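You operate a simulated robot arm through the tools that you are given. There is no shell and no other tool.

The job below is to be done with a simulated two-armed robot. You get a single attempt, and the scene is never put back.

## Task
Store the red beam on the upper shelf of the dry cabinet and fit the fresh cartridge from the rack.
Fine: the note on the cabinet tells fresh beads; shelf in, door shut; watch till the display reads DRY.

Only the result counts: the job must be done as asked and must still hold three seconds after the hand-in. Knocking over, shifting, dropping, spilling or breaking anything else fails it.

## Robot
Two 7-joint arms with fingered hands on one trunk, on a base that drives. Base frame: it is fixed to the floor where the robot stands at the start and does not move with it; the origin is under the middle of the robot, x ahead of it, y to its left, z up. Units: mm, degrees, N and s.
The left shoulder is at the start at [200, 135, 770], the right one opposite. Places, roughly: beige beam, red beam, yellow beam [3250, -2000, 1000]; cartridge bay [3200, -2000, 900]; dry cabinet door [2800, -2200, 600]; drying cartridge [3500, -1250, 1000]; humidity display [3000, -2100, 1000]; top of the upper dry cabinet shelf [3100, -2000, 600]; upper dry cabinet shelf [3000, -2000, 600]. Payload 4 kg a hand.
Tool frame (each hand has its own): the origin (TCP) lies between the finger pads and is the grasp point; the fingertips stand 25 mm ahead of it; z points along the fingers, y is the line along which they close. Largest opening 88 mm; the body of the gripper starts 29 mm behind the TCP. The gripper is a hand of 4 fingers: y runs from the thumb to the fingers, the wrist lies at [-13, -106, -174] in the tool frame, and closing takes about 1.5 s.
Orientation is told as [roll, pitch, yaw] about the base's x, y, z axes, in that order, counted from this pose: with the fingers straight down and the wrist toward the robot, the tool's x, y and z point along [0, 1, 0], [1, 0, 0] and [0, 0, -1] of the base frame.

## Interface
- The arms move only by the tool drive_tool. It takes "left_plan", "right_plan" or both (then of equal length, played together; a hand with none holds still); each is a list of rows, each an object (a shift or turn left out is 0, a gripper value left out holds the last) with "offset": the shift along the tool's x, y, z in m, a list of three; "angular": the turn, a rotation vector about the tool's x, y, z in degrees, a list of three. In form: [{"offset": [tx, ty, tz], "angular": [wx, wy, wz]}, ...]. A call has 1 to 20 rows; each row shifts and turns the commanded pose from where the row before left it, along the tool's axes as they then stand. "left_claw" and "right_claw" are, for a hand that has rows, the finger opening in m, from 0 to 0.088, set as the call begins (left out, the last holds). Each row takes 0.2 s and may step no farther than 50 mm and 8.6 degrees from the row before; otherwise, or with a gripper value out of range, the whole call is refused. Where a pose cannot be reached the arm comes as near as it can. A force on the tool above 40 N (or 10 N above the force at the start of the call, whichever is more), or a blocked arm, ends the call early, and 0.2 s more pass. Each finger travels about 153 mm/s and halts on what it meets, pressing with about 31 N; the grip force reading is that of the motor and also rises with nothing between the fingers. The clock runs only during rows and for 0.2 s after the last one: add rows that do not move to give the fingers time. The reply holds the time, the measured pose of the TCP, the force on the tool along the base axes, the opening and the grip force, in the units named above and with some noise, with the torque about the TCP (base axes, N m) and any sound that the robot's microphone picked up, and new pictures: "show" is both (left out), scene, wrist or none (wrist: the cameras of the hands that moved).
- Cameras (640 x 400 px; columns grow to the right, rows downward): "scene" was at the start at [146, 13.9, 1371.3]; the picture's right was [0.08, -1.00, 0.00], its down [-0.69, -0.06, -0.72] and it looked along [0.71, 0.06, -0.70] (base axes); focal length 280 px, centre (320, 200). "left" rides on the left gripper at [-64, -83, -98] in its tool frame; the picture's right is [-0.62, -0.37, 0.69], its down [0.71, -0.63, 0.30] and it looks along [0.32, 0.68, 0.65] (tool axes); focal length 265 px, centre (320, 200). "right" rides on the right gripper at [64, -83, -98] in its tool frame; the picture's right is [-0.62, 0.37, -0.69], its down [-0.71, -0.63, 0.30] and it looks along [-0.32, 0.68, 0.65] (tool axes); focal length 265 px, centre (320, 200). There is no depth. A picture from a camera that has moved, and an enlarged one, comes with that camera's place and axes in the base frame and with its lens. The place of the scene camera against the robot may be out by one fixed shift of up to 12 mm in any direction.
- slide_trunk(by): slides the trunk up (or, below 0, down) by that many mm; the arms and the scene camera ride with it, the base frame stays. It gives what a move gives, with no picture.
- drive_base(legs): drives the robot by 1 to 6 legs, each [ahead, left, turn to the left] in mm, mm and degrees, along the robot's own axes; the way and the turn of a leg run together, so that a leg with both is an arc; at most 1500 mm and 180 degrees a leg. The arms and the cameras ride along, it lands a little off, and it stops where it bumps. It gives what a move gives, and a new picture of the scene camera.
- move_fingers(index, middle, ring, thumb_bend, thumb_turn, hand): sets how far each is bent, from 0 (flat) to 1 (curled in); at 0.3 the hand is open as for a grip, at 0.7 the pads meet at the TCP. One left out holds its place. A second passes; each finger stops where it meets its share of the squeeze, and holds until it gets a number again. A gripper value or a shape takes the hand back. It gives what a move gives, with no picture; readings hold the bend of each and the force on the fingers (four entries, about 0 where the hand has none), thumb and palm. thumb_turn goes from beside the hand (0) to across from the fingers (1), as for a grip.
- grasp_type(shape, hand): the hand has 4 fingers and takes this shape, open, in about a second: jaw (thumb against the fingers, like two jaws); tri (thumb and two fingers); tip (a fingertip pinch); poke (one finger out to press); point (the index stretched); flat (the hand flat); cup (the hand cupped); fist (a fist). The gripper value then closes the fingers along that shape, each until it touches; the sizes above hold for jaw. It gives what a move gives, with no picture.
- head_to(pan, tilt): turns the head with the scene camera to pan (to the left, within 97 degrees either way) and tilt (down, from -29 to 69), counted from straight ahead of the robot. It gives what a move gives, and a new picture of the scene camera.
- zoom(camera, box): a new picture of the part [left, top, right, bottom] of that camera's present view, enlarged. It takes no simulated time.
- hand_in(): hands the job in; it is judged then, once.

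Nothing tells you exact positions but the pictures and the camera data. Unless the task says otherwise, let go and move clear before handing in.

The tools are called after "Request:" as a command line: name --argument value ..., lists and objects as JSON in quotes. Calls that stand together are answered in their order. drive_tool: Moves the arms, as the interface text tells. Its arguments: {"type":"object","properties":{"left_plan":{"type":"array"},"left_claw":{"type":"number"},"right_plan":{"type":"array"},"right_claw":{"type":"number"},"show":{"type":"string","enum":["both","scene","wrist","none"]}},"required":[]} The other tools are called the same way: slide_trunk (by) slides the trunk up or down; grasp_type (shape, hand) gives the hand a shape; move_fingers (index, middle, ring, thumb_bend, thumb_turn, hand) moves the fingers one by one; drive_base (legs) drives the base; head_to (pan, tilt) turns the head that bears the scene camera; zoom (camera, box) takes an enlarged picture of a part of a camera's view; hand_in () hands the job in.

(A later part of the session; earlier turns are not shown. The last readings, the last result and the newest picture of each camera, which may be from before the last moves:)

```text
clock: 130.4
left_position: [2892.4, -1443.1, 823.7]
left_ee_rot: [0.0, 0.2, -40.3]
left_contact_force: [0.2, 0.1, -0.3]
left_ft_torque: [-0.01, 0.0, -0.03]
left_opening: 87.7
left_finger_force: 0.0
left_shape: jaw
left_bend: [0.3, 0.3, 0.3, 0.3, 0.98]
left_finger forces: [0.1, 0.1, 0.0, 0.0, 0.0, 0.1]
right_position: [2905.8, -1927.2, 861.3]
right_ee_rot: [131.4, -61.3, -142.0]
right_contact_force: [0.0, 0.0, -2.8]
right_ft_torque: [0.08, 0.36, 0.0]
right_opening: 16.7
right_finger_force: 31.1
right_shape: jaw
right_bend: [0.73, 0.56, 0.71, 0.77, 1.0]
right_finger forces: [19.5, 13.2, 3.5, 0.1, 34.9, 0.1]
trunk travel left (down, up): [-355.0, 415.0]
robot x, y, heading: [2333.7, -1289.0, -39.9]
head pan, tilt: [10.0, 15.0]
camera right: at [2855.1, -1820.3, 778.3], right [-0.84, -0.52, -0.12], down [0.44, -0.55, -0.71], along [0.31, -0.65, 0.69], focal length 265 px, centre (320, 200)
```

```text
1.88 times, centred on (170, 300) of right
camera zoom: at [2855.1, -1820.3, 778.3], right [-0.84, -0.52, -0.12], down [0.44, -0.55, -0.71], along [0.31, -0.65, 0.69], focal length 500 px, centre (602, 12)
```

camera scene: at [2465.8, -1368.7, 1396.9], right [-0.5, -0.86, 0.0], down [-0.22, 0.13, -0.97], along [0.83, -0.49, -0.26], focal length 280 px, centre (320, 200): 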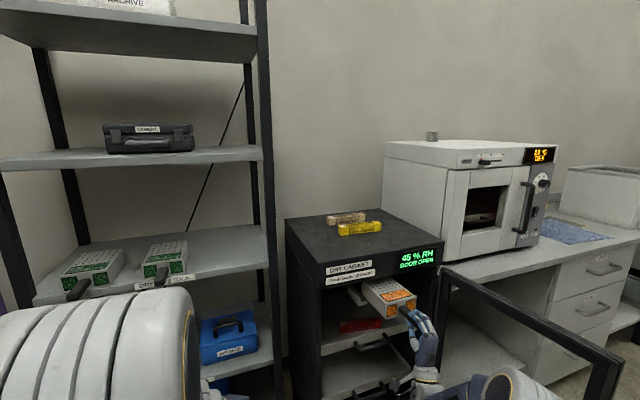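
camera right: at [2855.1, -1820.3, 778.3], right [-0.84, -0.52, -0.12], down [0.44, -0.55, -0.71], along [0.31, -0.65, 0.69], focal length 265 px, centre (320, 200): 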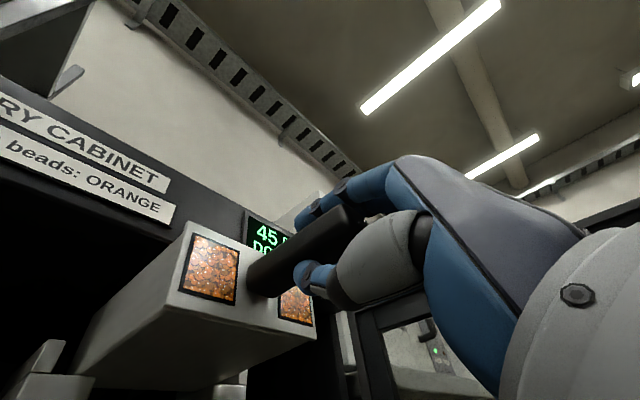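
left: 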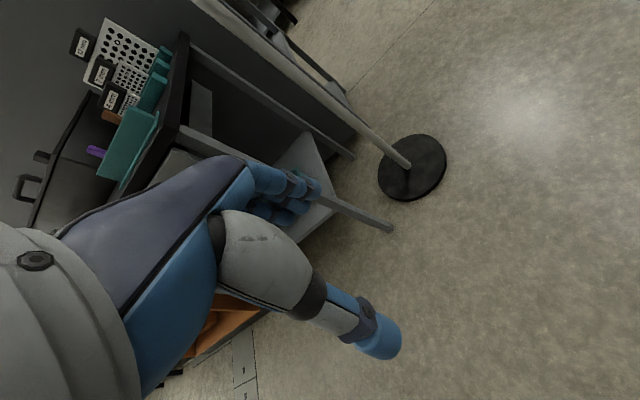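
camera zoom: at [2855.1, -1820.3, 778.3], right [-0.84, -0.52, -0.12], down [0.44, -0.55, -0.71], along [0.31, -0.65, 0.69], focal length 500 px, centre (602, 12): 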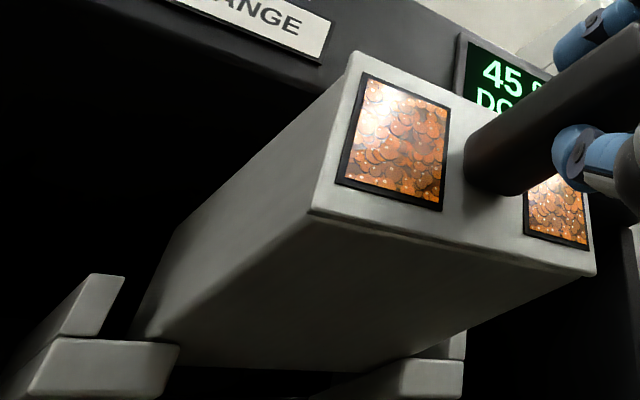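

Now it is centred (plate -177…-283, lips -187…-272) with 4–6 mm clearance. I drive 45 mm further in and check forces.

Request:
drive_base --legs '[[39, 23, 0]]'

Request:
drive_tool --right_plan '[{}]' --show "wrist"

Request:
zoom --camera "right" --box '[0, 200, 340, 400]'

```text
clock: 131.3
left_position: [2938.0, -1449.2, 824.0]
left_ee_rot: [0.1, 0.2, -40.2]
left_contact_force: [0.0, 0.1, -0.6]
left_ft_torque: [-0.02, 0.01, 0.01]
left_opening: 88.0
left_finger_force: 0.0
left_shape: jaw
left_bend: [0.3, 0.3, 0.3, 0.3, 0.98]
left_finger forces: [0.1, 0.0, 0.1, 0.0, 0.0, 0.0]
right_position: [2952.0, -1934.6, 860.5]
right_ee_rot: [131.5, -61.3, -142.0]
right_contact_force: [0.0, 0.4, -2.8]
right_ft_torque: [0.07, 0.37, -0.06]
right_opening: 16.5
right_finger_force: 31.7
right_shape: jaw
right_bend: [0.73, 0.56, 0.71, 0.77, 1.0]
right_finger forces: [19.5, 13.1, 3.5, 0.0, 34.8, 0.0]
trunk travel left (down, up): [-355.0, 415.0]
robot x, y, heading: [2379.6, -1296.3, -40.4]
head pan, tilt: [10.0, 15.0]
camera scene: at [2510.8, -1376.1, 1396.9], right [-0.5, -0.86, 0.0], down [-0.22, 0.13, -0.97], along [0.83, -0.49, -0.26], focal length 280 px, centre (320, 200)
```

scene: 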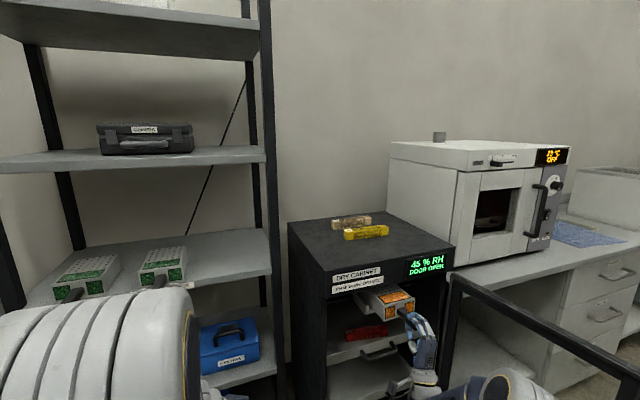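

```text
clock: 131.7
left_position: [2938.1, -1449.5, 822.9]
left_ee_rot: [0.0, 0.2, -40.1]
left_contact_force: [0.8, 0.2, -0.2]
left_ft_torque: [0.01, 0.04, -0.03]
left_opening: 87.5
left_finger_force: 0.0
left_shape: jaw
left_bend: [0.3, 0.3, 0.3, 0.3, 0.98]
left_finger forces: [0.1, 0.0, 0.0, 0.0, 0.0, 0.0]
right_position: [2951.4, -1935.3, 860.3]
right_ee_rot: [131.3, -61.4, -141.8]
right_contact_force: [1.2, 0.4, -3.5]
right_ft_torque: [0.12, 0.37, -0.01]
right_opening: 16.8
right_finger_force: 31.3
right_shape: jaw
right_bend: [0.73, 0.56, 0.71, 0.77, 1.0]
right_finger forces: [19.2, 13.1, 3.4, 0.1, 34.3, 0.1]
trunk travel left (down, up): [-355.0, 415.0]
robot x, y, heading: [2381.9, -1294.5, -40.3]
head pan, tilt: [10.0, 15.0]
camera right: at [2900.3, -1827.6, 778.0], right [-0.84, -0.52, -0.12], down [0.44, -0.55, -0.71], along [0.31, -0.65, 0.69], focal length 265 px, centre (320, 200)
```

right: 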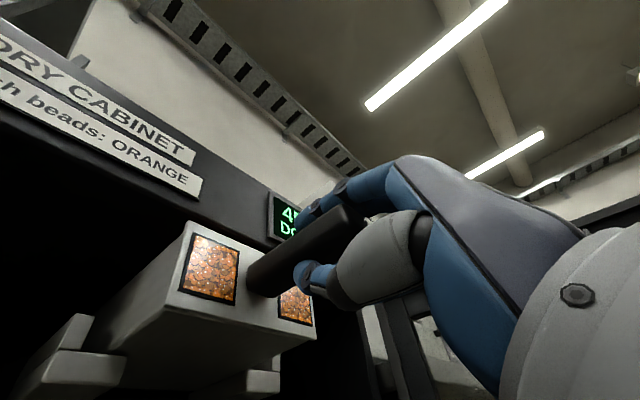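

```text
1.88 times, centred on (170, 300) of right
camera zoom: at [2900.3, -1827.6, 778.0], right [-0.84, -0.52, -0.12], down [0.44, -0.55, -0.71], along [0.31, -0.65, 0.69], focal length 500 px, centre (602, 12)
```

zoom: 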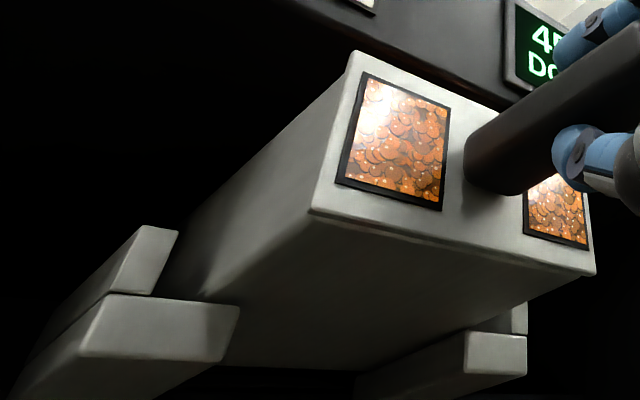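

Centred and no contact. I go on with the arm in small forward steps so the force limit protects against catching the slot's edge.

Request:
drive_tool --right_plan '[{"offset": [-0.0002, -0.0016, 0.0047]}, {"offset": [-0.0002, -0.0016, 0.0047]}, {"offset": [-0.0002, -0.0016, 0.0047]}, {}]' --show "none"

Request:
drive_tool --right_plan '[{"offset": [-0.0002, -0.0016, 0.0047]}, {"offset": [-0.0002, -0.0016, 0.0047]}, {}]' --show "none"

```text
clock: 132.7
left_position: [2937.8, -1449.8, 824.6]
left_ee_rot: [0.1, 0.2, -40.2]
left_contact_force: [0.7, -0.2, -0.3]
left_ft_torque: [0.02, 0.03, -0.03]
left_opening: 87.6
left_finger_force: 0.1
left_shape: jaw
left_bend: [0.3, 0.3, 0.3, 0.3, 0.98]
left_finger forces: [0.0, 0.1, 0.0, 0.1, 0.0, 0.0]
right_position: [2966.7, -1937.7, 861.4]
right_ee_rot: [131.6, -61.2, -142.1]
right_contact_force: [0.2, -0.5, -3.1]
right_ft_torque: [0.12, 0.39, 0.0]
right_opening: 16.7
right_finger_force: 31.1
right_shape: jaw
right_bend: [0.73, 0.56, 0.71, 0.77, 1.0]
right_finger forces: [19.6, 13.0, 3.4, 0.0, 35.0, 0.0]
trunk travel left (down, up): [-355.0, 415.0]
robot x, y, heading: [2380.6, -1298.1, -40.0]
head pan, tilt: [10.0, 15.0]
```

```text
clock: 133.5
left_position: [2936.7, -1448.9, 823.2]
left_ee_rot: [0.0, 0.2, -40.2]
left_contact_force: [-0.9, -0.2, -0.4]
left_ft_torque: [0.05, 0.06, 0.01]
left_opening: 87.4
left_finger_force: 0.1
left_shape: jaw
left_bend: [0.3, 0.3, 0.3, 0.3, 0.98]
left_finger forces: [0.0, 0.0, 0.0, 0.0, 0.1, 0.1]
right_position: [2977.3, -1939.1, 859.7]
right_ee_rot: [131.4, -61.3, -142.0]
right_contact_force: [0.3, 0.5, -3.1]
right_ft_torque: [0.08, 0.33, 0.0]
right_opening: 16.9
right_finger_force: 31.1
right_shape: jaw
right_bend: [0.73, 0.56, 0.71, 0.77, 1.0]
right_finger forces: [19.5, 13.2, 3.4, 0.1, 34.6, 0.0]
trunk travel left (down, up): [-355.0, 415.0]
robot x, y, heading: [2378.9, -1295.3, -40.2]
head pan, tilt: [10.0, 15.0]
```

We're past the place where it caught before, with no resistance. I continue in with the base in modest steps.

Request:
drive_base --legs '[[26, 15, 0]]'

Request:
drive_tool --right_plan '[{}]' --show "wrist"

```text
clock: 134.3
left_position: [2966.2, -1455.7, 823.2]
left_ee_rot: [0.0, 0.3, -40.2]
left_contact_force: [0.1, 1.2, -0.9]
left_ft_torque: [0.01, -0.03, -0.01]
left_opening: 87.7
left_finger_force: 0.0
left_shape: jaw
left_bend: [0.3, 0.3, 0.3, 0.3, 0.98]
left_finger forces: [0.0, 0.0, 0.1, 0.1, 0.0, 0.0]
right_position: [3004.3, -1943.9, 860.1]
right_ee_rot: [131.4, -61.3, -142.0]
right_contact_force: [0.9, -0.2, -2.4]
right_ft_torque: [0.07, 0.3, 0.03]
right_opening: 16.5
right_finger_force: 31.3
right_shape: jaw
right_bend: [0.73, 0.56, 0.71, 0.77, 1.0]
right_finger forces: [19.4, 12.9, 3.4, 0.0, 34.6, 0.0]
trunk travel left (down, up): [-355.0, 415.0]
robot x, y, heading: [2413.1, -1300.4, -40.1]
head pan, tilt: [10.0, 15.0]
camera scene: at [2540.4, -1381.3, 1396.9], right [-0.5, -0.86, 0.0], down [-0.22, 0.13, -0.97], along [0.83, -0.49, -0.26], focal length 280 px, centre (320, 200)
```

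scene: 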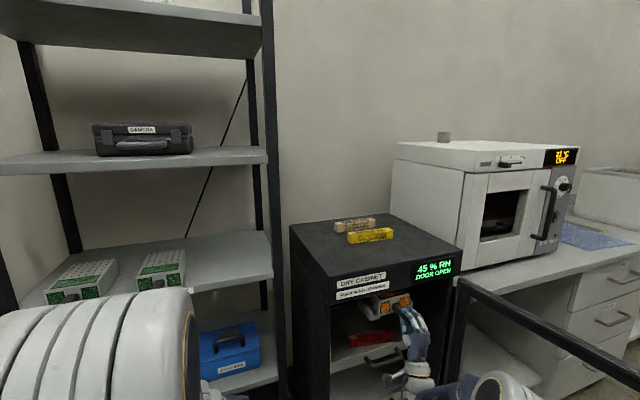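

```text
clock: 134.7
left_position: [2966.0, -1455.1, 825.1]
left_ee_rot: [0.0, 0.1, -40.1]
left_contact_force: [-0.7, 0.5, 0.4]
left_ft_torque: [0.01, -0.01, 0.02]
left_opening: 87.9
left_finger_force: 0.0
left_shape: jaw
left_bend: [0.3, 0.3, 0.3, 0.3, 0.98]
left_finger forces: [0.0, 0.0, 0.1, 0.1, 0.0, 0.1]
right_position: [3005.8, -1943.7, 859.3]
right_ee_rot: [131.4, -61.4, -142.0]
right_contact_force: [0.8, -0.5, -3.2]
right_ft_torque: [0.07, 0.33, 0.0]
right_opening: 16.5
right_finger_force: 30.4
right_shape: jaw
right_bend: [0.73, 0.56, 0.71, 0.77, 1.0]
right_finger forces: [19.1, 13.0, 3.3, 0.1, 34.2, 0.0]
trunk travel left (down, up): [-355.0, 415.0]
robot x, y, heading: [2408.7, -1300.7, -40.2]
head pan, tilt: [10.0, 15.0]
camera right: at [2954.6, -1837.0, 778.1], right [-0.84, -0.52, -0.12], down [0.44, -0.55, -0.71], along [0.31, -0.66, 0.69], focal length 265 px, centre (320, 200)
```

right: 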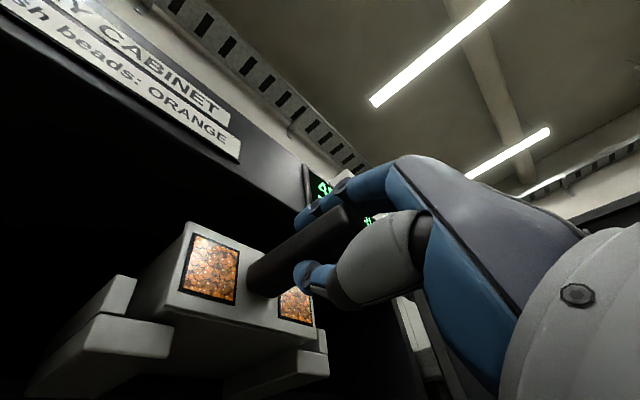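

Request:
drive_base --legs '[[30, 18, 0]]'

Request:
drive_tool --right_plan '[{}]' --show "wrist"

Request:
zoom --camera "right" --box '[60, 180, 400, 400]'

```text
clock: 135.6
left_position: [3001.0, -1461.2, 824.3]
left_ee_rot: [0.0, 0.2, -40.2]
left_contact_force: [0.6, -0.1, -0.1]
left_ft_torque: [0.0, 0.01, 0.0]
left_opening: 87.7
left_finger_force: 0.0
left_shape: jaw
left_bend: [0.3, 0.3, 0.3, 0.3, 0.98]
left_finger forces: [0.0, 0.0, 0.0, 0.0, 0.0, 0.0]
right_position: [3039.4, -1948.6, 859.6]
right_ee_rot: [131.4, -61.4, -142.0]
right_contact_force: [-1.3, -0.2, -2.3]
right_ft_torque: [0.1, 0.33, 0.0]
right_opening: 16.7
right_finger_force: 31.0
right_shape: jaw
right_bend: [0.73, 0.56, 0.71, 0.77, 1.0]
right_finger forces: [19.4, 13.0, 3.3, 0.0, 34.4, 0.0]
trunk travel left (down, up): [-355.0, 415.0]
robot x, y, heading: [2446.4, -1310.8, -40.2]
head pan, tilt: [10.0, 15.0]
camera scene: at [2575.3, -1386.8, 1396.9], right [-0.5, -0.86, 0.0], down [-0.22, 0.13, -0.97], along [0.83, -0.49, -0.26], focal length 280 px, centre (320, 200)
```

scene: 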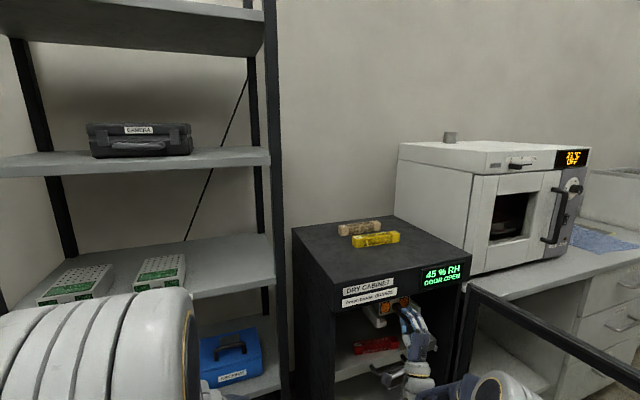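

```text
clock: 136.0
left_position: [3001.8, -1461.2, 823.6]
left_ee_rot: [0.0, 0.2, -40.1]
left_contact_force: [-0.7, -0.6, -0.2]
left_ft_torque: [0.0, -0.01, 0.01]
left_opening: 87.9
left_finger_force: 0.0
left_shape: jaw
left_bend: [0.3, 0.3, 0.3, 0.3, 0.98]
left_finger forces: [0.1, 0.0, 0.0, 0.1, 0.0, 0.1]
right_position: [3040.5, -1949.9, 859.2]
right_ee_rot: [131.3, -61.4, -141.9]
right_contact_force: [1.0, -0.5, -3.0]
right_ft_torque: [0.13, 0.31, -0.01]
right_opening: 16.6
right_finger_force: 30.7
right_shape: jaw
right_bend: [0.73, 0.56, 0.71, 0.77, 1.0]
right_finger forces: [19.1, 12.9, 3.3, 0.0, 34.0, 0.1]
trunk travel left (down, up): [-355.0, 415.0]
robot x, y, heading: [2443.2, -1309.3, -40.3]
head pan, tilt: [10.0, 15.0]
camera right: at [2989.6, -1842.5, 778.0], right [-0.84, -0.52, -0.12], down [0.44, -0.55, -0.71], along [0.31, -0.66, 0.69], focal length 265 px, centre (320, 200)
```

right: 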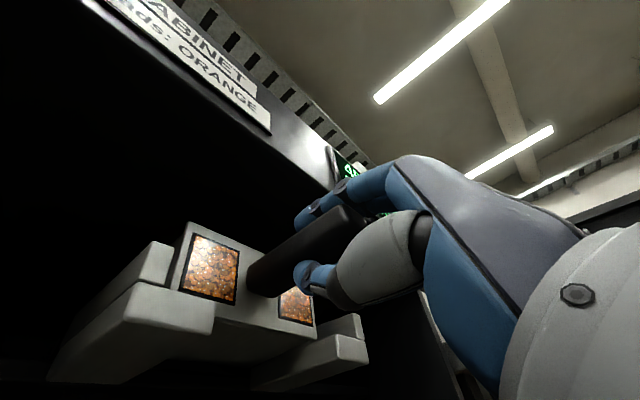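

```text
1.82 times, centred on (230, 290) of right
camera zoom: at [2989.6, -1842.5, 778.0], right [-0.84, -0.52, -0.12], down [0.44, -0.55, -0.71], along [0.31, -0.66, 0.69], focal length 483 px, centre (484, 36)
```

zoom: 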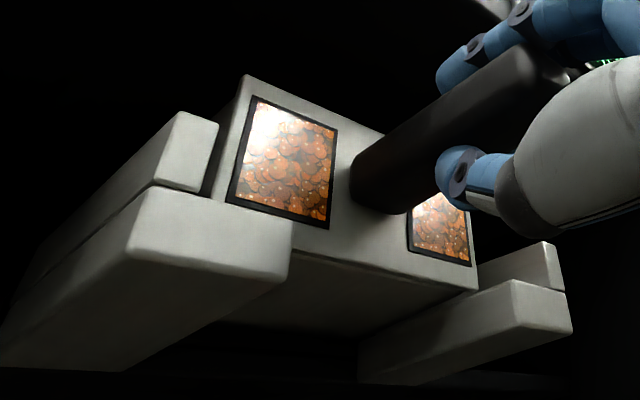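

Request:
drive_base --legs '[[22, 13, 0]]'

Request:
drive_tool --right_plan '[{}]' --show "wrist"

```text
clock: 136.8
left_position: [3028.1, -1464.7, 824.3]
left_ee_rot: [0.0, 0.3, -40.2]
left_contact_force: [0.3, 0.4, -1.1]
left_ft_torque: [0.0, 0.01, 0.0]
left_opening: 87.6
left_finger_force: 0.1
left_shape: jaw
left_bend: [0.3, 0.3, 0.3, 0.3, 0.98]
left_finger forces: [0.1, 0.0, 0.0, 0.0, 0.0, 0.0]
right_position: [3065.6, -1953.1, 859.8]
right_ee_rot: [131.4, -61.5, -142.0]
right_contact_force: [0.1, 0.8, -3.6]
right_ft_torque: [0.06, 0.32, -0.02]
right_opening: 16.5
right_finger_force: 30.7
right_shape: jaw
right_bend: [0.73, 0.56, 0.71, 0.77, 1.0]
right_finger forces: [19.3, 12.8, 3.2, 0.0, 34.3, 0.0]
trunk travel left (down, up): [-355.0, 415.0]
robot x, y, heading: [2472.8, -1311.2, -40.1]
head pan, tilt: [10.0, 15.0]
camera scene: at [2600.5, -1390.9, 1396.9], right [-0.5, -0.86, 0.0], down [-0.22, 0.13, -0.97], along [0.84, -0.49, -0.26], focal length 280 px, centre (320, 200)
```

scene: 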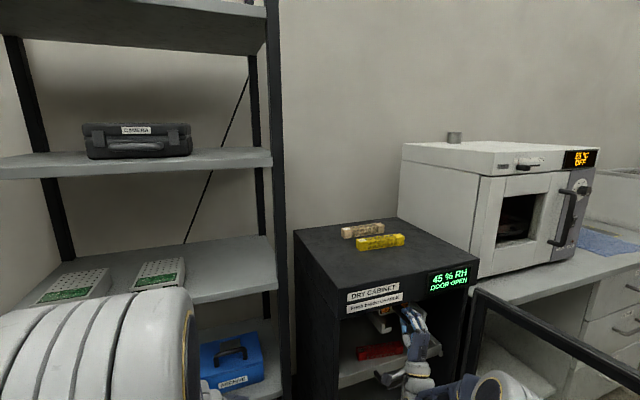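

```text
clock: 137.2
left_position: [3027.8, -1464.6, 823.3]
left_ee_rot: [-0.1, 0.2, -40.2]
left_contact_force: [-0.8, -0.4, 0.0]
left_ft_torque: [-0.03, -0.03, -0.02]
left_opening: 87.7
left_finger_force: 0.0
left_shape: jaw
left_bend: [0.3, 0.3, 0.3, 0.3, 0.98]
left_finger forces: [0.1, 0.0, 0.0, 0.0, 0.0, 0.1]
right_position: [3065.7, -1953.5, 859.3]
right_ee_rot: [131.3, -61.3, -141.8]
right_contact_force: [0.3, -0.1, -2.6]
right_ft_torque: [0.08, 0.3, -0.02]
right_opening: 16.5
right_finger_force: 30.6
right_shape: jaw
right_bend: [0.73, 0.56, 0.71, 0.77, 1.0]
right_finger forces: [18.9, 12.9, 3.3, 0.1, 33.9, 0.0]
trunk travel left (down, up): [-355.0, 415.0]
robot x, y, heading: [2472.3, -1312.1, -40.1]
head pan, tilt: [10.0, 15.0]
camera right: at [3014.8, -1846.6, 778.0], right [-0.84, -0.52, -0.12], down [0.44, -0.55, -0.71], along [0.31, -0.66, 0.69], focal length 265 px, centre (320, 200)
```

right: 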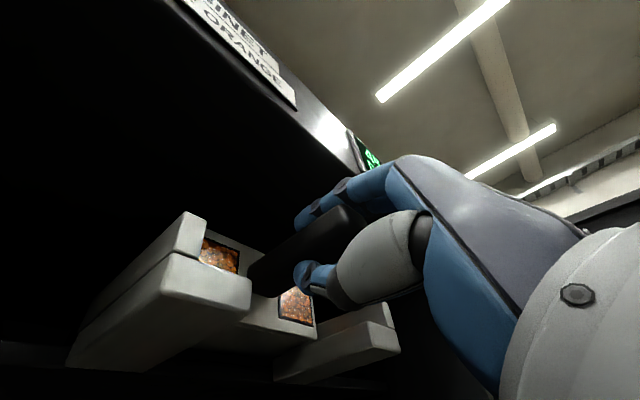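

Request:
drive_base --legs '[[15, 9, 0]]'

Request:
drive_tool --right_plan '[{}]' --show "wrist"

```text
clock: 137.9
left_position: [3044.0, -1467.7, 824.0]
left_ee_rot: [0.0, 0.2, -40.1]
left_contact_force: [0.5, 0.7, -0.9]
left_ft_torque: [-0.05, -0.05, 0.0]
left_opening: 87.6
left_finger_force: 0.0
left_shape: jaw
left_bend: [0.3, 0.3, 0.3, 0.3, 0.98]
left_finger forces: [0.0, 0.1, 0.0, 0.1, 0.0, 0.0]
right_position: [3083.8, -1956.5, 859.1]
right_ee_rot: [131.4, -61.4, -142.1]
right_contact_force: [0.6, -0.1, -2.6]
right_ft_torque: [0.05, 0.32, -0.01]
right_opening: 16.6
right_finger_force: 31.3
right_shape: jaw
right_bend: [0.73, 0.56, 0.71, 0.77, 1.0]
right_finger forces: [19.2, 12.8, 3.4, 0.0, 34.2, 0.0]
trunk travel left (down, up): [-355.0, 415.0]
robot x, y, heading: [2484.5, -1315.2, -40.2]
head pan, tilt: [10.0, 15.0]
camera scene: at [2617.9, -1393.8, 1396.9], right [-0.5, -0.86, 0.0], down [-0.22, 0.13, -0.97], along [0.84, -0.49, -0.26], focal length 280 px, centre (320, 200)
```

scene: 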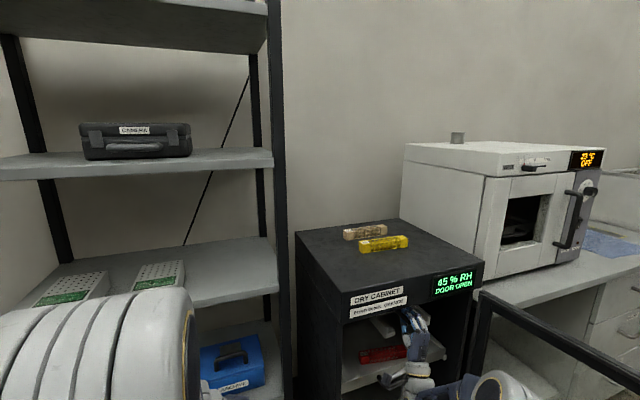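

```text
clock: 138.3
left_position: [3043.9, -1467.4, 823.5]
left_ee_rot: [0.0, 0.2, -40.2]
left_contact_force: [-0.3, 0.3, 0.1]
left_ft_torque: [0.01, 0.03, 0.0]
left_opening: 87.4
left_finger_force: 0.0
left_shape: jaw
left_bend: [0.3, 0.3, 0.3, 0.3, 0.98]
left_finger forces: [0.0, 0.0, 0.0, 0.0, 0.1, 0.1]
right_position: [3082.7, -1957.8, 860.5]
right_ee_rot: [131.3, -61.3, -141.9]
right_contact_force: [0.5, 0.8, -2.5]
right_ft_torque: [0.07, 0.29, 0.03]
right_opening: 16.7
right_finger_force: 31.3
right_shape: jaw
right_bend: [0.73, 0.56, 0.71, 0.77, 1.0]
right_finger forces: [19.0, 12.8, 3.2, 0.1, 33.6, 0.0]
trunk travel left (down, up): [-355.0, 415.0]
robot x, y, heading: [2487.1, -1315.2, -40.1]
head pan, tilt: [10.0, 15.0]
camera right: at [3032.1, -1849.5, 778.0], right [-0.84, -0.52, -0.12], down [0.44, -0.55, -0.71], along [0.31, -0.66, 0.69], focal length 265 px, centre (320, 200)
```

right: 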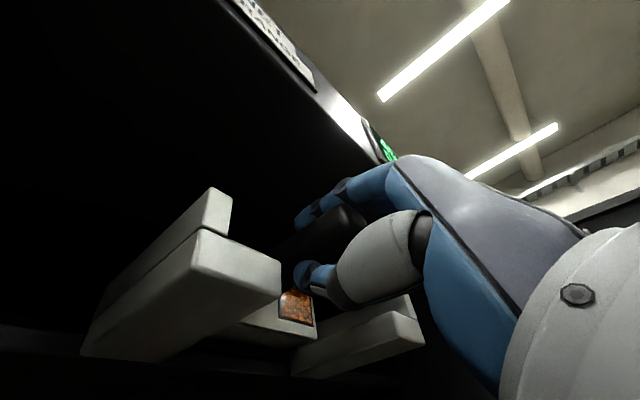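

The handle tip is now about 12 mm inside the front plane with no resistance. I push on in 5 mm arm steps until it seats.

Request:
drive_tool --right_plan '[{"offset": [-0.0002, -0.0016, 0.0047]}, {"offset": [-0.0002, -0.0016, 0.0047]}, {}]' --show "none"

Request:
drive_tool --right_plan '[{"offset": [-0.0002, -0.0016, 0.0047]}, {}]' --show "wrist"

```text
clock: 139.2
left_position: [3044.4, -1468.2, 822.8]
left_ee_rot: [0.0, 0.2, -40.2]
left_contact_force: [-0.1, 1.0, -0.3]
left_ft_torque: [0.01, -0.02, 0.01]
left_opening: 87.6
left_finger_force: 0.1
left_shape: jaw
left_bend: [0.3, 0.3, 0.3, 0.3, 0.98]
left_finger forces: [0.1, 0.0, 0.1, 0.0, 0.0, 0.0]
right_position: [3093.0, -1958.1, 860.2]
right_ee_rot: [131.4, -61.4, -142.0]
right_contact_force: [-0.6, 0.3, -3.3]
right_ft_torque: [0.11, 0.3, -0.01]
right_opening: 16.6
right_finger_force: 30.5
right_shape: jaw
right_bend: [0.73, 0.56, 0.71, 0.77, 1.0]
right_finger forces: [19.3, 12.7, 3.3, 0.0, 34.1, 0.0]
trunk travel left (down, up): [-355.0, 415.0]
robot x, y, heading: [2485.8, -1315.4, -40.2]
head pan, tilt: [10.0, 15.0]
```

```text
clock: 139.8
left_position: [3044.6, -1467.6, 823.0]
left_ee_rot: [0.1, 0.2, -40.1]
left_contact_force: [0.0, 0.3, -0.3]
left_ft_torque: [0.03, -0.02, -0.01]
left_opening: 87.6
left_finger_force: 0.0
left_shape: jaw
left_bend: [0.3, 0.3, 0.3, 0.3, 0.98]
left_finger forces: [0.0, 0.1, 0.0, 0.0, 0.0, 0.0]
right_position: [3098.7, -1959.7, 860.0]
right_ee_rot: [131.4, -61.3, -142.0]
right_contact_force: [-1.2, -0.8, -1.7]
right_ft_torque: [0.1, 0.3, -0.01]
right_opening: 16.5
right_finger_force: 30.5
right_shape: jaw
right_bend: [0.73, 0.56, 0.71, 0.77, 1.0]
right_finger forces: [19.1, 12.7, 3.6, 0.0, 33.8, 0.1]
trunk travel left (down, up): [-355.0, 415.0]
robot x, y, heading: [2489.8, -1315.9, -40.4]
head pan, tilt: [10.0, 15.0]
camera right: at [3047.3, -1852.0, 778.4], right [-0.84, -0.52, -0.12], down [0.44, -0.55, -0.71], along [0.31, -0.65, 0.69], focal length 265 px, centre (320, 200)
```

right: 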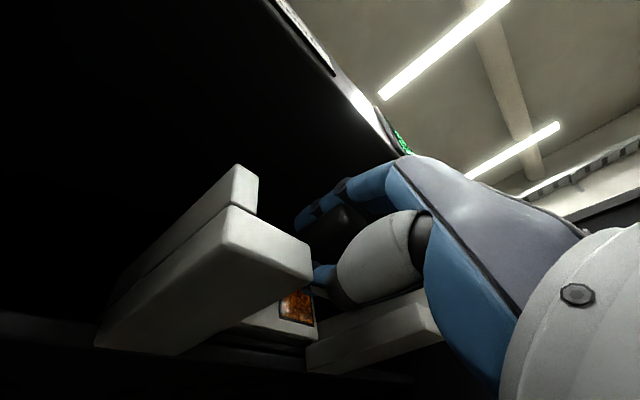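

Request:
drive_tool --right_plan '[{"offset": [-0.0002, -0.0016, 0.0047]}, {}]' --show "none"

Request:
drive_tool --right_plan '[{"offset": [-0.0002, -0.0016, 0.0047]}, {}]' --show "none"

Request:
drive_tool --right_plan '[{"offset": [-0.0002, -0.0016, 0.0047]}, {}]' --show "both"

```text
clock: 140.3
left_position: [3043.6, -1467.2, 824.8]
left_ee_rot: [-0.1, 0.1, -40.1]
left_contact_force: [-0.4, 0.3, 0.0]
left_ft_torque: [0.02, -0.03, -0.01]
left_opening: 87.8
left_finger_force: 0.0
left_shape: jaw
left_bend: [0.3, 0.3, 0.3, 0.3, 0.98]
left_finger forces: [0.1, 0.1, 0.1, 0.1, 0.0, 0.1]
right_position: [3099.0, -1959.7, 859.6]
right_ee_rot: [131.9, -61.3, -142.5]
right_contact_force: [-18.9, 10.7, 0.3]
right_ft_torque: [0.03, 0.24, -0.03]
right_opening: 17.2
right_finger_force: 30.9
right_shape: jaw
right_bend: [0.73, 0.56, 0.71, 0.78, 1.0]
right_finger forces: [24.6, 14.7, 2.4, 0.0, 38.3, 0.1]
trunk travel left (down, up): [-355.0, 415.0]
robot x, y, heading: [2488.2, -1314.5, -40.2]
head pan, tilt: [10.0, 15.0]
stopped in row 2 (right hand): the force on the tool passed its limit at 41 N (the readings are from after the stop); the commanded pose is now the measured one
```

```text
clock: 140.7
left_position: [3043.9, -1465.6, 824.1]
left_ee_rot: [0.1, 0.2, -40.2]
left_contact_force: [-0.6, -0.3, 0.0]
left_ft_torque: [0.02, 0.02, 0.01]
left_opening: 87.8
left_finger_force: 0.1
left_shape: jaw
left_bend: [0.3, 0.3, 0.3, 0.3, 0.98]
left_finger forces: [0.0, 0.0, 0.0, 0.0, 0.0, 0.0]
right_position: [3100.9, -1960.1, 859.2]
right_ee_rot: [132.4, -61.1, -143.0]
right_contact_force: [-21.3, 12.4, 1.2]
right_ft_torque: [-0.01, 0.29, -0.03]
right_opening: 17.7
right_finger_force: 30.9
right_shape: jaw
right_bend: [0.74, 0.56, 0.71, 0.78, 1.0]
right_finger forces: [25.8, 15.0, 2.1, 0.1, 38.6, 0.0]
trunk travel left (down, up): [-355.0, 415.0]
robot x, y, heading: [2488.3, -1315.0, -40.2]
head pan, tilt: [10.0, 15.0]
stopped in row 1 (right hand): the force on the tool passed its limit at 46 N (the readings are from after the stop); the commanded pose is now the measured one
```

```text
clock: 141.0
left_position: [3042.4, -1467.0, 824.4]
left_ee_rot: [0.0, 0.3, -40.2]
left_contact_force: [-0.2, 0.0, 0.0]
left_ft_torque: [-0.02, -0.02, -0.02]
left_opening: 87.7
left_finger_force: 0.1
left_shape: jaw
left_bend: [0.3, 0.3, 0.3, 0.3, 0.98]
left_finger forces: [0.0, 0.0, 0.0, 0.0, 0.0, 0.1]
right_position: [3099.3, -1959.5, 858.6]
right_ee_rot: [132.9, -61.0, -143.5]
right_contact_force: [-21.5, 14.3, 0.4]
right_ft_torque: [0.03, 0.33, -0.03]
right_opening: 17.9
right_finger_force: 30.8
right_shape: jaw
right_bend: [0.74, 0.56, 0.71, 0.78, 1.0]
right_finger forces: [26.3, 14.9, 1.9, 0.0, 38.8, 0.1]
trunk travel left (down, up): [-355.0, 415.0]
robot x, y, heading: [2485.5, -1317.0, -40.1]
head pan, tilt: [10.0, 15.0]
stopped in row 1 (right hand): the force on the tool passed its limit at 46 N (the readings are from after the stop); the commanded pose is now the measured one
camera scene: at [2616.0, -1392.9, 1397.0], right [-0.5, -0.86, 0.0], down [-0.22, 0.13, -0.97], along [0.83, -0.49, -0.26], focal length 280 px, centre (320, 200)
camera right: at [3050.3, -1853.8, 776.5], right [-0.84, -0.52, -0.13], down [0.45, -0.55, -0.7], along [0.3, -0.65, 0.7], focal length 265 px, centre (320, 200)
```

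scene: 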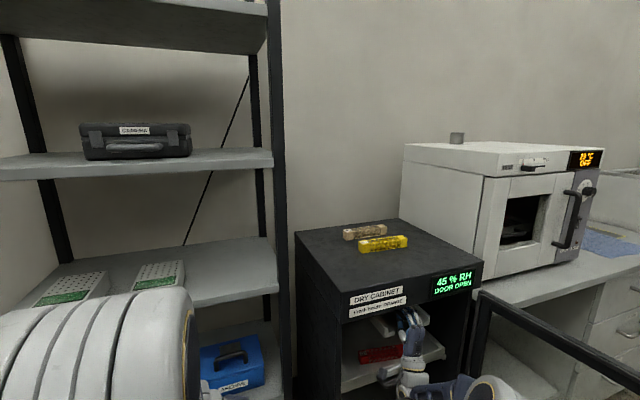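
right: 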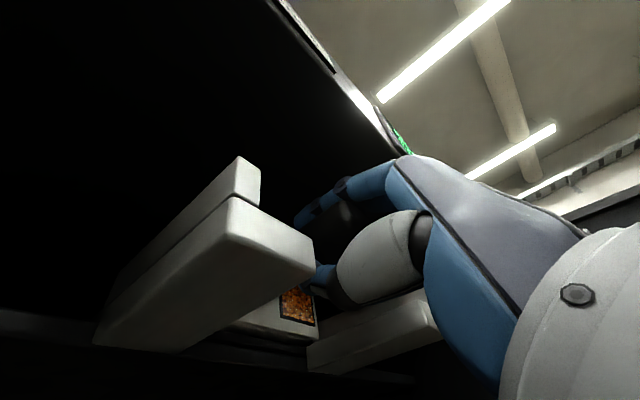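

The cartridge stops firmly with its face plate at about the housing face (u≈105) and the handle tip ~27 mm inside the front plane, so it looks home. I lower the hand in 2 mm steps to rest the cartridge on the rails before letting go.

Request:
drive_tool --right_plan '[{"offset": [-0.0007, -0.0018, -0.0007]}, {}]' --show "none"

Request:
drive_tool --right_plan '[{"offset": [-0.0007, -0.0018, -0.0007]}, {}]' --show "none"

```text
clock: 141.6
left_position: [3043.1, -1467.0, 825.0]
left_ee_rot: [0.0, 0.2, -40.2]
left_contact_force: [-0.9, 0.1, 0.2]
left_ft_torque: [0.0, 0.0, 0.0]
left_opening: 87.8
left_finger_force: 0.1
left_shape: jaw
left_bend: [0.3, 0.3, 0.3, 0.3, 0.98]
left_finger forces: [0.0, 0.0, 0.0, 0.1, 0.1, 0.1]
right_position: [3099.1, -1961.7, 859.4]
right_ee_rot: [133.1, -61.1, -143.7]
right_contact_force: [-22.3, 14.9, 11.4]
right_ft_torque: [-0.13, 0.28, -0.05]
right_opening: 18.3
right_finger_force: 31.3
right_shape: jaw
right_bend: [0.74, 0.55, 0.71, 0.78, 1.0]
right_finger forces: [30.6, 15.8, 1.6, 0.0, 35.2, 0.0]
trunk travel left (down, up): [-355.0, 415.0]
robot x, y, heading: [2485.5, -1314.3, -40.4]
head pan, tilt: [10.0, 15.0]
```

```text
clock: 142.2
left_position: [3042.0, -1466.4, 825.2]
left_ee_rot: [0.0, 0.2, -40.2]
left_contact_force: [0.0, 0.3, -0.4]
left_ft_torque: [0.0, -0.01, -0.03]
left_opening: 87.6
left_finger_force: 0.0
left_shape: jaw
left_bend: [0.3, 0.3, 0.3, 0.3, 0.98]
left_finger forces: [0.0, 0.1, 0.1, 0.0, 0.0, 0.0]
right_position: [3099.9, -1960.8, 856.7]
right_ee_rot: [133.2, -60.9, -143.8]
right_contact_force: [-19.5, 13.6, 20.5]
right_ft_torque: [-0.18, 0.38, -0.06]
right_opening: 18.7
right_finger_force: 30.8
right_shape: jaw
right_bend: [0.74, 0.55, 0.71, 0.79, 1.0]
right_finger forces: [35.3, 17.2, 1.4, 0.0, 31.1, 0.1]
trunk travel left (down, up): [-355.0, 415.0]
robot x, y, heading: [2484.4, -1310.5, -40.2]
head pan, tilt: [10.0, 15.0]
```

Vertical force appears at once at the grip, as it would if the cartridge is captured in the slot. I relieve the load (2 mm back, 3 mm up) and then open the hand.

Request:
drive_tool --right_plan '[{"offset": [0.001, 0.0032, -0.0009]}, {}]' --show "none"

```text
clock: 142.8
left_position: [3043.7, -1467.8, 823.7]
left_ee_rot: [0.0, 0.2, -40.1]
left_contact_force: [-0.6, 0.2, -0.2]
left_ft_torque: [0.01, 0.02, -0.01]
left_opening: 87.9
left_finger_force: 0.0
left_shape: jaw
left_bend: [0.3, 0.3, 0.3, 0.3, 0.98]
left_finger forces: [0.0, 0.0, 0.1, 0.0, 0.0, 0.0]
right_position: [3099.8, -1959.5, 858.0]
right_ee_rot: [132.5, -61.1, -143.0]
right_contact_force: [-2.1, 6.5, 14.5]
right_ft_torque: [-0.16, 0.34, 0.02]
right_opening: 18.4
right_finger_force: 31.0
right_shape: jaw
right_bend: [0.74, 0.55, 0.71, 0.79, 1.0]
right_finger forces: [26.3, 16.0, 1.7, 0.0, 28.7, 0.0]
trunk travel left (down, up): [-355.0, 415.0]
robot x, y, heading: [2485.3, -1314.3, -40.2]
head pan, tilt: [10.0, 15.0]
```

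Request:
drive_tool --right_plan '[{"offset": [0.0009, 0.0022, 0.0008]}, {}]' --show "none"

Request:
drive_tool --right_plan '[{}, {}, {}, {}, {}, {}]' --right_claw 0.06 --show "both"

Request:
zoom --camera "right" --box '[60, 120, 440, 380]'

```text
clock: 143.4
left_position: [3043.6, -1467.4, 823.6]
left_ee_rot: [-0.1, 0.2, -40.2]
left_contact_force: [0.1, -0.7, 0.1]
left_ft_torque: [-0.01, -0.03, -0.01]
left_opening: 87.6
left_finger_force: 0.1
left_shape: jaw
left_bend: [0.3, 0.3, 0.3, 0.3, 0.98]
left_finger forces: [0.0, 0.0, 0.1, 0.1, 0.0, 0.0]
right_position: [3099.7, -1961.1, 857.5]
right_ee_rot: [132.2, -61.2, -142.7]
right_contact_force: [-3.3, 9.6, 1.8]
right_ft_torque: [-0.05, 0.38, 0.06]
right_opening: 17.6
right_finger_force: 30.7
right_shape: jaw
right_bend: [0.74, 0.55, 0.71, 0.78, 1.0]
right_finger forces: [23.5, 14.0, 1.5, 0.0, 35.7, 0.0]
trunk travel left (down, up): [-355.0, 415.0]
robot x, y, heading: [2489.4, -1313.1, -40.1]
head pan, tilt: [10.0, 15.0]
```

```text
clock: 144.8
left_position: [3043.3, -1466.8, 823.4]
left_ee_rot: [-0.1, 0.2, -40.2]
left_contact_force: [0.4, -0.2, 0.8]
left_ft_torque: [0.01, 0.02, -0.01]
left_opening: 87.7
left_finger_force: 0.1
left_shape: jaw
left_bend: [0.3, 0.3, 0.3, 0.3, 0.98]
left_finger forces: [0.0, 0.0, 0.0, 0.1, 0.0, 0.1]
right_position: [3099.3, -1960.7, 861.3]
right_ee_rot: [132.5, -61.0, -143.1]
right_contact_force: [0.3, -0.3, 0.6]
right_ft_torque: [0.04, 0.03, 0.02]
right_opening: 59.8
right_finger_force: 0.0
right_shape: jaw
right_bend: [0.28, 0.38, 0.35, 0.6, 1.0]
right_finger forces: [0.1, 0.0, 0.0, 0.0, 0.0, 0.0]
trunk travel left (down, up): [-355.0, 415.0]
robot x, y, heading: [2484.6, -1315.1, -40.5]
head pan, tilt: [10.0, 15.0]
camera scene: at [2616.7, -1393.3, 1396.9], right [-0.5, -0.86, 0.0], down [-0.22, 0.13, -0.97], along [0.83, -0.49, -0.26], focal length 280 px, centre (320, 200)
camera right: at [3049.4, -1854.1, 777.4], right [-0.84, -0.52, -0.13], down [0.44, -0.55, -0.71], along [0.3, -0.65, 0.7], focal length 265 px, centre (320, 200)
```

scene: 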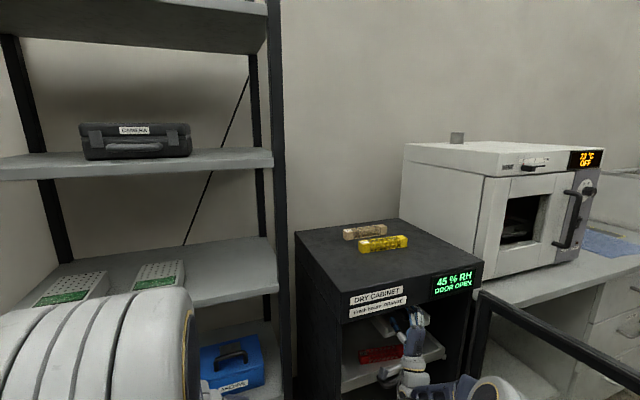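
right: 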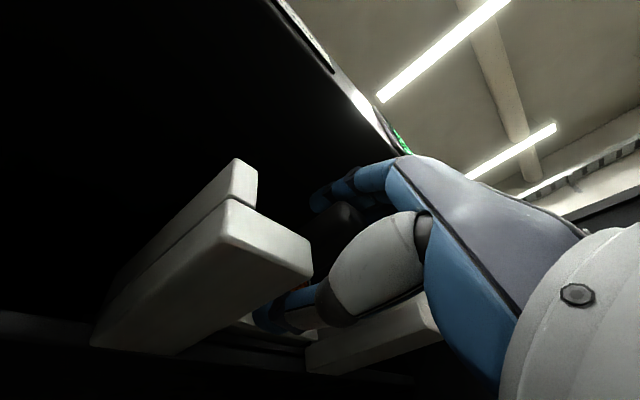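

```text
1.54 times, centred on (250, 250) of right
camera zoom: at [3049.4, -1854.1, 777.4], right [-0.84, -0.52, -0.13], down [0.44, -0.55, -0.71], along [0.3, -0.65, 0.7], focal length 408 px, centre (428, 123)
```

zoom: 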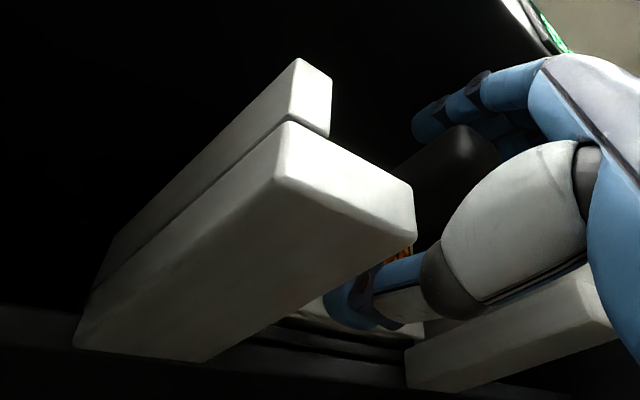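

The hand is open and unloaded; the cartridge stays in its slot. I open fully and back the hand out slowly along the axis.

Request:
drive_tool --right_plan '[{}, {}, {}, {"offset": [0.0005, 0.0032, -0.0094]}, {"offset": [0.0005, 0.0032, -0.0094]}, {}]' --right_claw 0.088 --show "wrist"

```text
clock: 146.2
left_position: [3043.0, -1466.3, 823.1]
left_ee_rot: [0.0, 0.3, -40.2]
left_contact_force: [0.7, 0.6, 0.8]
left_ft_torque: [-0.01, 0.0, 0.0]
left_opening: 87.9
left_finger_force: 0.0
left_shape: jaw
left_bend: [0.3, 0.3, 0.3, 0.3, 0.98]
left_finger forces: [0.1, 0.1, 0.1, 0.1, 0.0, 0.0]
right_position: [3079.5, -1958.1, 858.8]
right_ee_rot: [132.5, -61.1, -143.1]
right_contact_force: [-0.3, 0.1, -0.4]
right_ft_torque: [-0.04, -0.01, 0.01]
right_opening: 88.1
right_finger_force: 0.1
right_shape: jaw
right_bend: [0.3, 0.3, 0.3, 0.3, 0.98]
right_finger forces: [0.0, 0.0, 0.1, 0.0, 0.1, 0.0]
trunk travel left (down, up): [-355.0, 415.0]
robot x, y, heading: [2487.2, -1315.2, -40.2]
head pan, tilt: [10.0, 15.0]
camera right: at [3029.6, -1850.9, 777.1], right [-0.84, -0.52, -0.13], down [0.44, -0.55, -0.71], along [0.3, -0.65, 0.7], focal length 265 px, centre (320, 200)
```

right: 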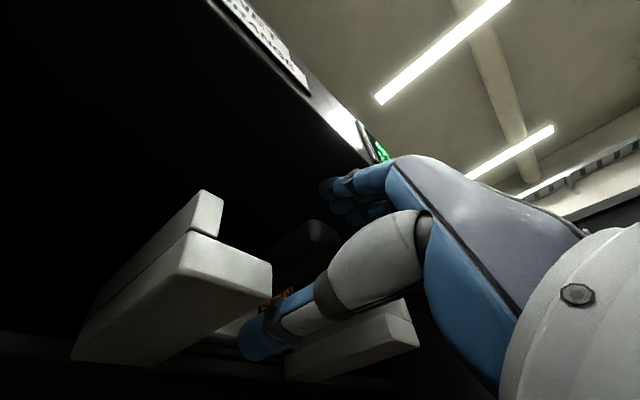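

Request:
drive_base --legs '[[-112, -65, 0]]'

Request:
drive_tool --right_plan '[{}]' --show "wrist"

Request:
zoom --camera "right" --box '[0, 150, 400, 400]'

```text
clock: 147.5
left_position: [2913.5, -1445.0, 824.6]
left_ee_rot: [-0.1, 0.4, -40.1]
left_contact_force: [0.2, -0.3, 0.0]
left_ft_torque: [0.03, -0.02, -0.04]
left_opening: 87.6
left_finger_force: 0.1
left_shape: jaw
left_bend: [0.3, 0.3, 0.3, 0.3, 0.98]
left_finger forces: [0.0, 0.0, 0.1, 0.0, 0.1, 0.1]
right_position: [2950.6, -1936.4, 859.9]
right_ee_rot: [132.5, -61.1, -143.2]
right_contact_force: [-1.3, -1.3, -0.1]
right_ft_torque: [0.01, -0.03, -0.02]
right_opening: 87.7
right_finger_force: 0.0
right_shape: jaw
right_bend: [0.3, 0.3, 0.3, 0.3, 0.98]
right_finger forces: [0.0, 0.1, 0.1, 0.0, 0.0, 0.0]
trunk travel left (down, up): [-355.0, 415.0]
robot x, y, heading: [2356.3, -1291.7, -40.1]
head pan, tilt: [10.0, 15.0]
camera scene: at [2487.5, -1371.1, 1396.9], right [-0.5, -0.86, 0.0], down [-0.22, 0.13, -0.97], along [0.83, -0.49, -0.26], focal length 280 px, centre (320, 200)
```

scene: 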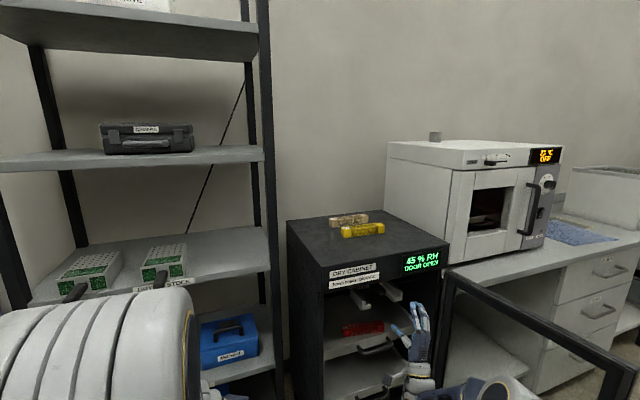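

```text
clock: 147.9
left_position: [2913.9, -1444.4, 824.8]
left_ee_rot: [0.0, 0.3, -40.2]
left_contact_force: [-0.7, -0.3, 0.4]
left_ft_torque: [0.0, 0.01, 0.0]
left_opening: 87.6
left_finger_force: 0.1
left_shape: jaw
left_bend: [0.3, 0.3, 0.3, 0.3, 0.98]
left_finger forces: [0.0, 0.1, 0.1, 0.0, 0.0, 0.0]
right_position: [2949.7, -1935.6, 859.5]
right_ee_rot: [132.6, -61.1, -143.1]
right_contact_force: [0.7, -0.1, -0.4]
right_ft_torque: [0.02, -0.01, 0.01]
right_opening: 88.0
right_finger_force: 0.1
right_shape: jaw
right_bend: [0.3, 0.3, 0.3, 0.3, 0.98]
right_finger forces: [0.1, 0.1, 0.1, 0.0, 0.0, 0.0]
trunk travel left (down, up): [-355.0, 415.0]
robot x, y, heading: [2354.4, -1294.4, -40.1]
head pan, tilt: [10.0, 15.0]
camera right: at [2900.3, -1828.9, 777.1], right [-0.84, -0.52, -0.13], down [0.44, -0.55, -0.71], along [0.3, -0.65, 0.7], focal length 265 px, centre (320, 200)
```

right: 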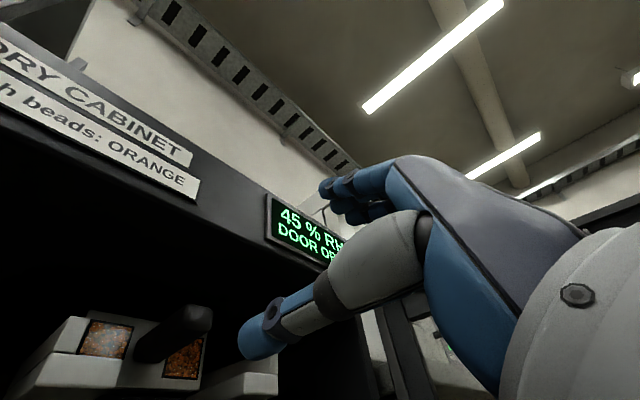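

```text
1.60 times, centred on (200, 275) of right
camera zoom: at [2900.3, -1828.9, 777.1], right [-0.84, -0.52, -0.13], down [0.44, -0.55, -0.71], along [0.3, -0.65, 0.7], focal length 425 px, centre (512, 80)
```

zoom: 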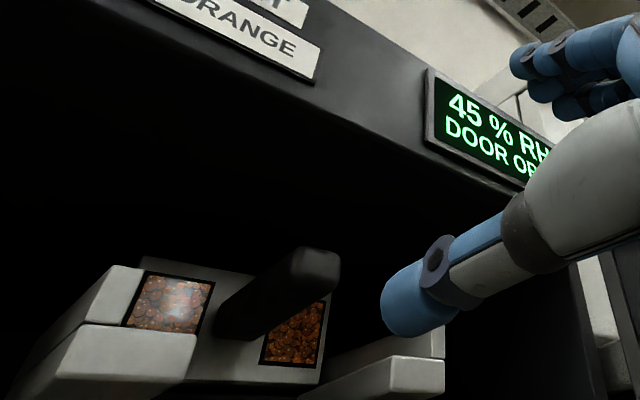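

The hand is out and the cartridge stays, handle toward me. I lower the trunk again to inspect how it sits in the slot.

Request:
slide_trunk --by -300

Request:
zoom --camera "scene" --box '[300, 140, 460, 260]'

Request:
zoom --camera "scene" --box '[345, 180, 425, 230]'

```text
clock: 150.9
left_position: [2914.9, -1445.0, 523.8]
left_ee_rot: [0.0, 0.3, -40.2]
left_contact_force: [-1.2, -0.7, 0.2]
left_ft_torque: [-0.03, 0.0, 0.02]
left_opening: 87.6
left_finger_force: 0.1
left_shape: jaw
left_bend: [0.3, 0.3, 0.3, 0.3, 0.98]
left_finger forces: [0.0, 0.0, 0.0, 0.1, 0.0, 0.1]
right_position: [2949.5, -1936.0, 560.1]
right_ee_rot: [132.5, -61.1, -143.1]
right_contact_force: [-0.2, 0.1, -1.2]
right_ft_torque: [0.0, 0.03, 0.03]
right_opening: 88.1
right_finger_force: 0.1
right_shape: jaw
right_bend: [0.3, 0.3, 0.3, 0.3, 0.98]
right_finger forces: [0.1, 0.0, 0.0, 0.0, 0.0, 0.0]
trunk travel left (down, up): [-55.0, 715.0]
robot x, y, heading: [2353.3, -1292.5, -39.9]
head pan, tilt: [10.0, 15.0]
```

```text
3.33 times, centred on (380, 200) of scene
camera zoom: at [2487.5, -1371.1, 1096.9], right [-0.5, -0.86, 0.0], down [-0.22, 0.13, -0.97], along [0.83, -0.49, -0.26], focal length 934 px, centre (120, 200)
```

zoom: 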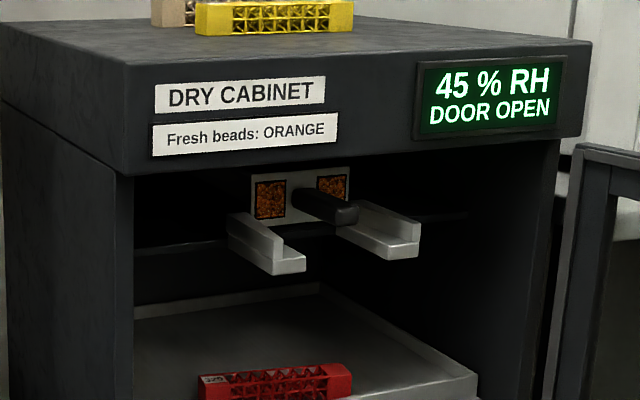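

```text
8.00 times, centred on (385, 205) of scene
camera zoom: at [2487.5, -1371.1, 1096.9], right [-0.5, -0.86, 0.0], down [-0.22, 0.13, -0.97], along [0.83, -0.49, -0.26], focal length 2243 px, centre (-200, 160)
```

zoom: 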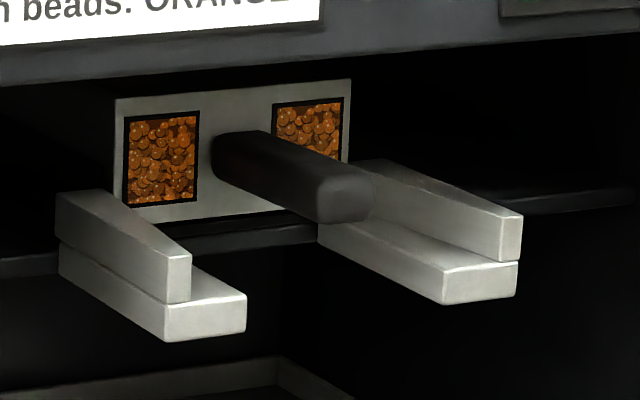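

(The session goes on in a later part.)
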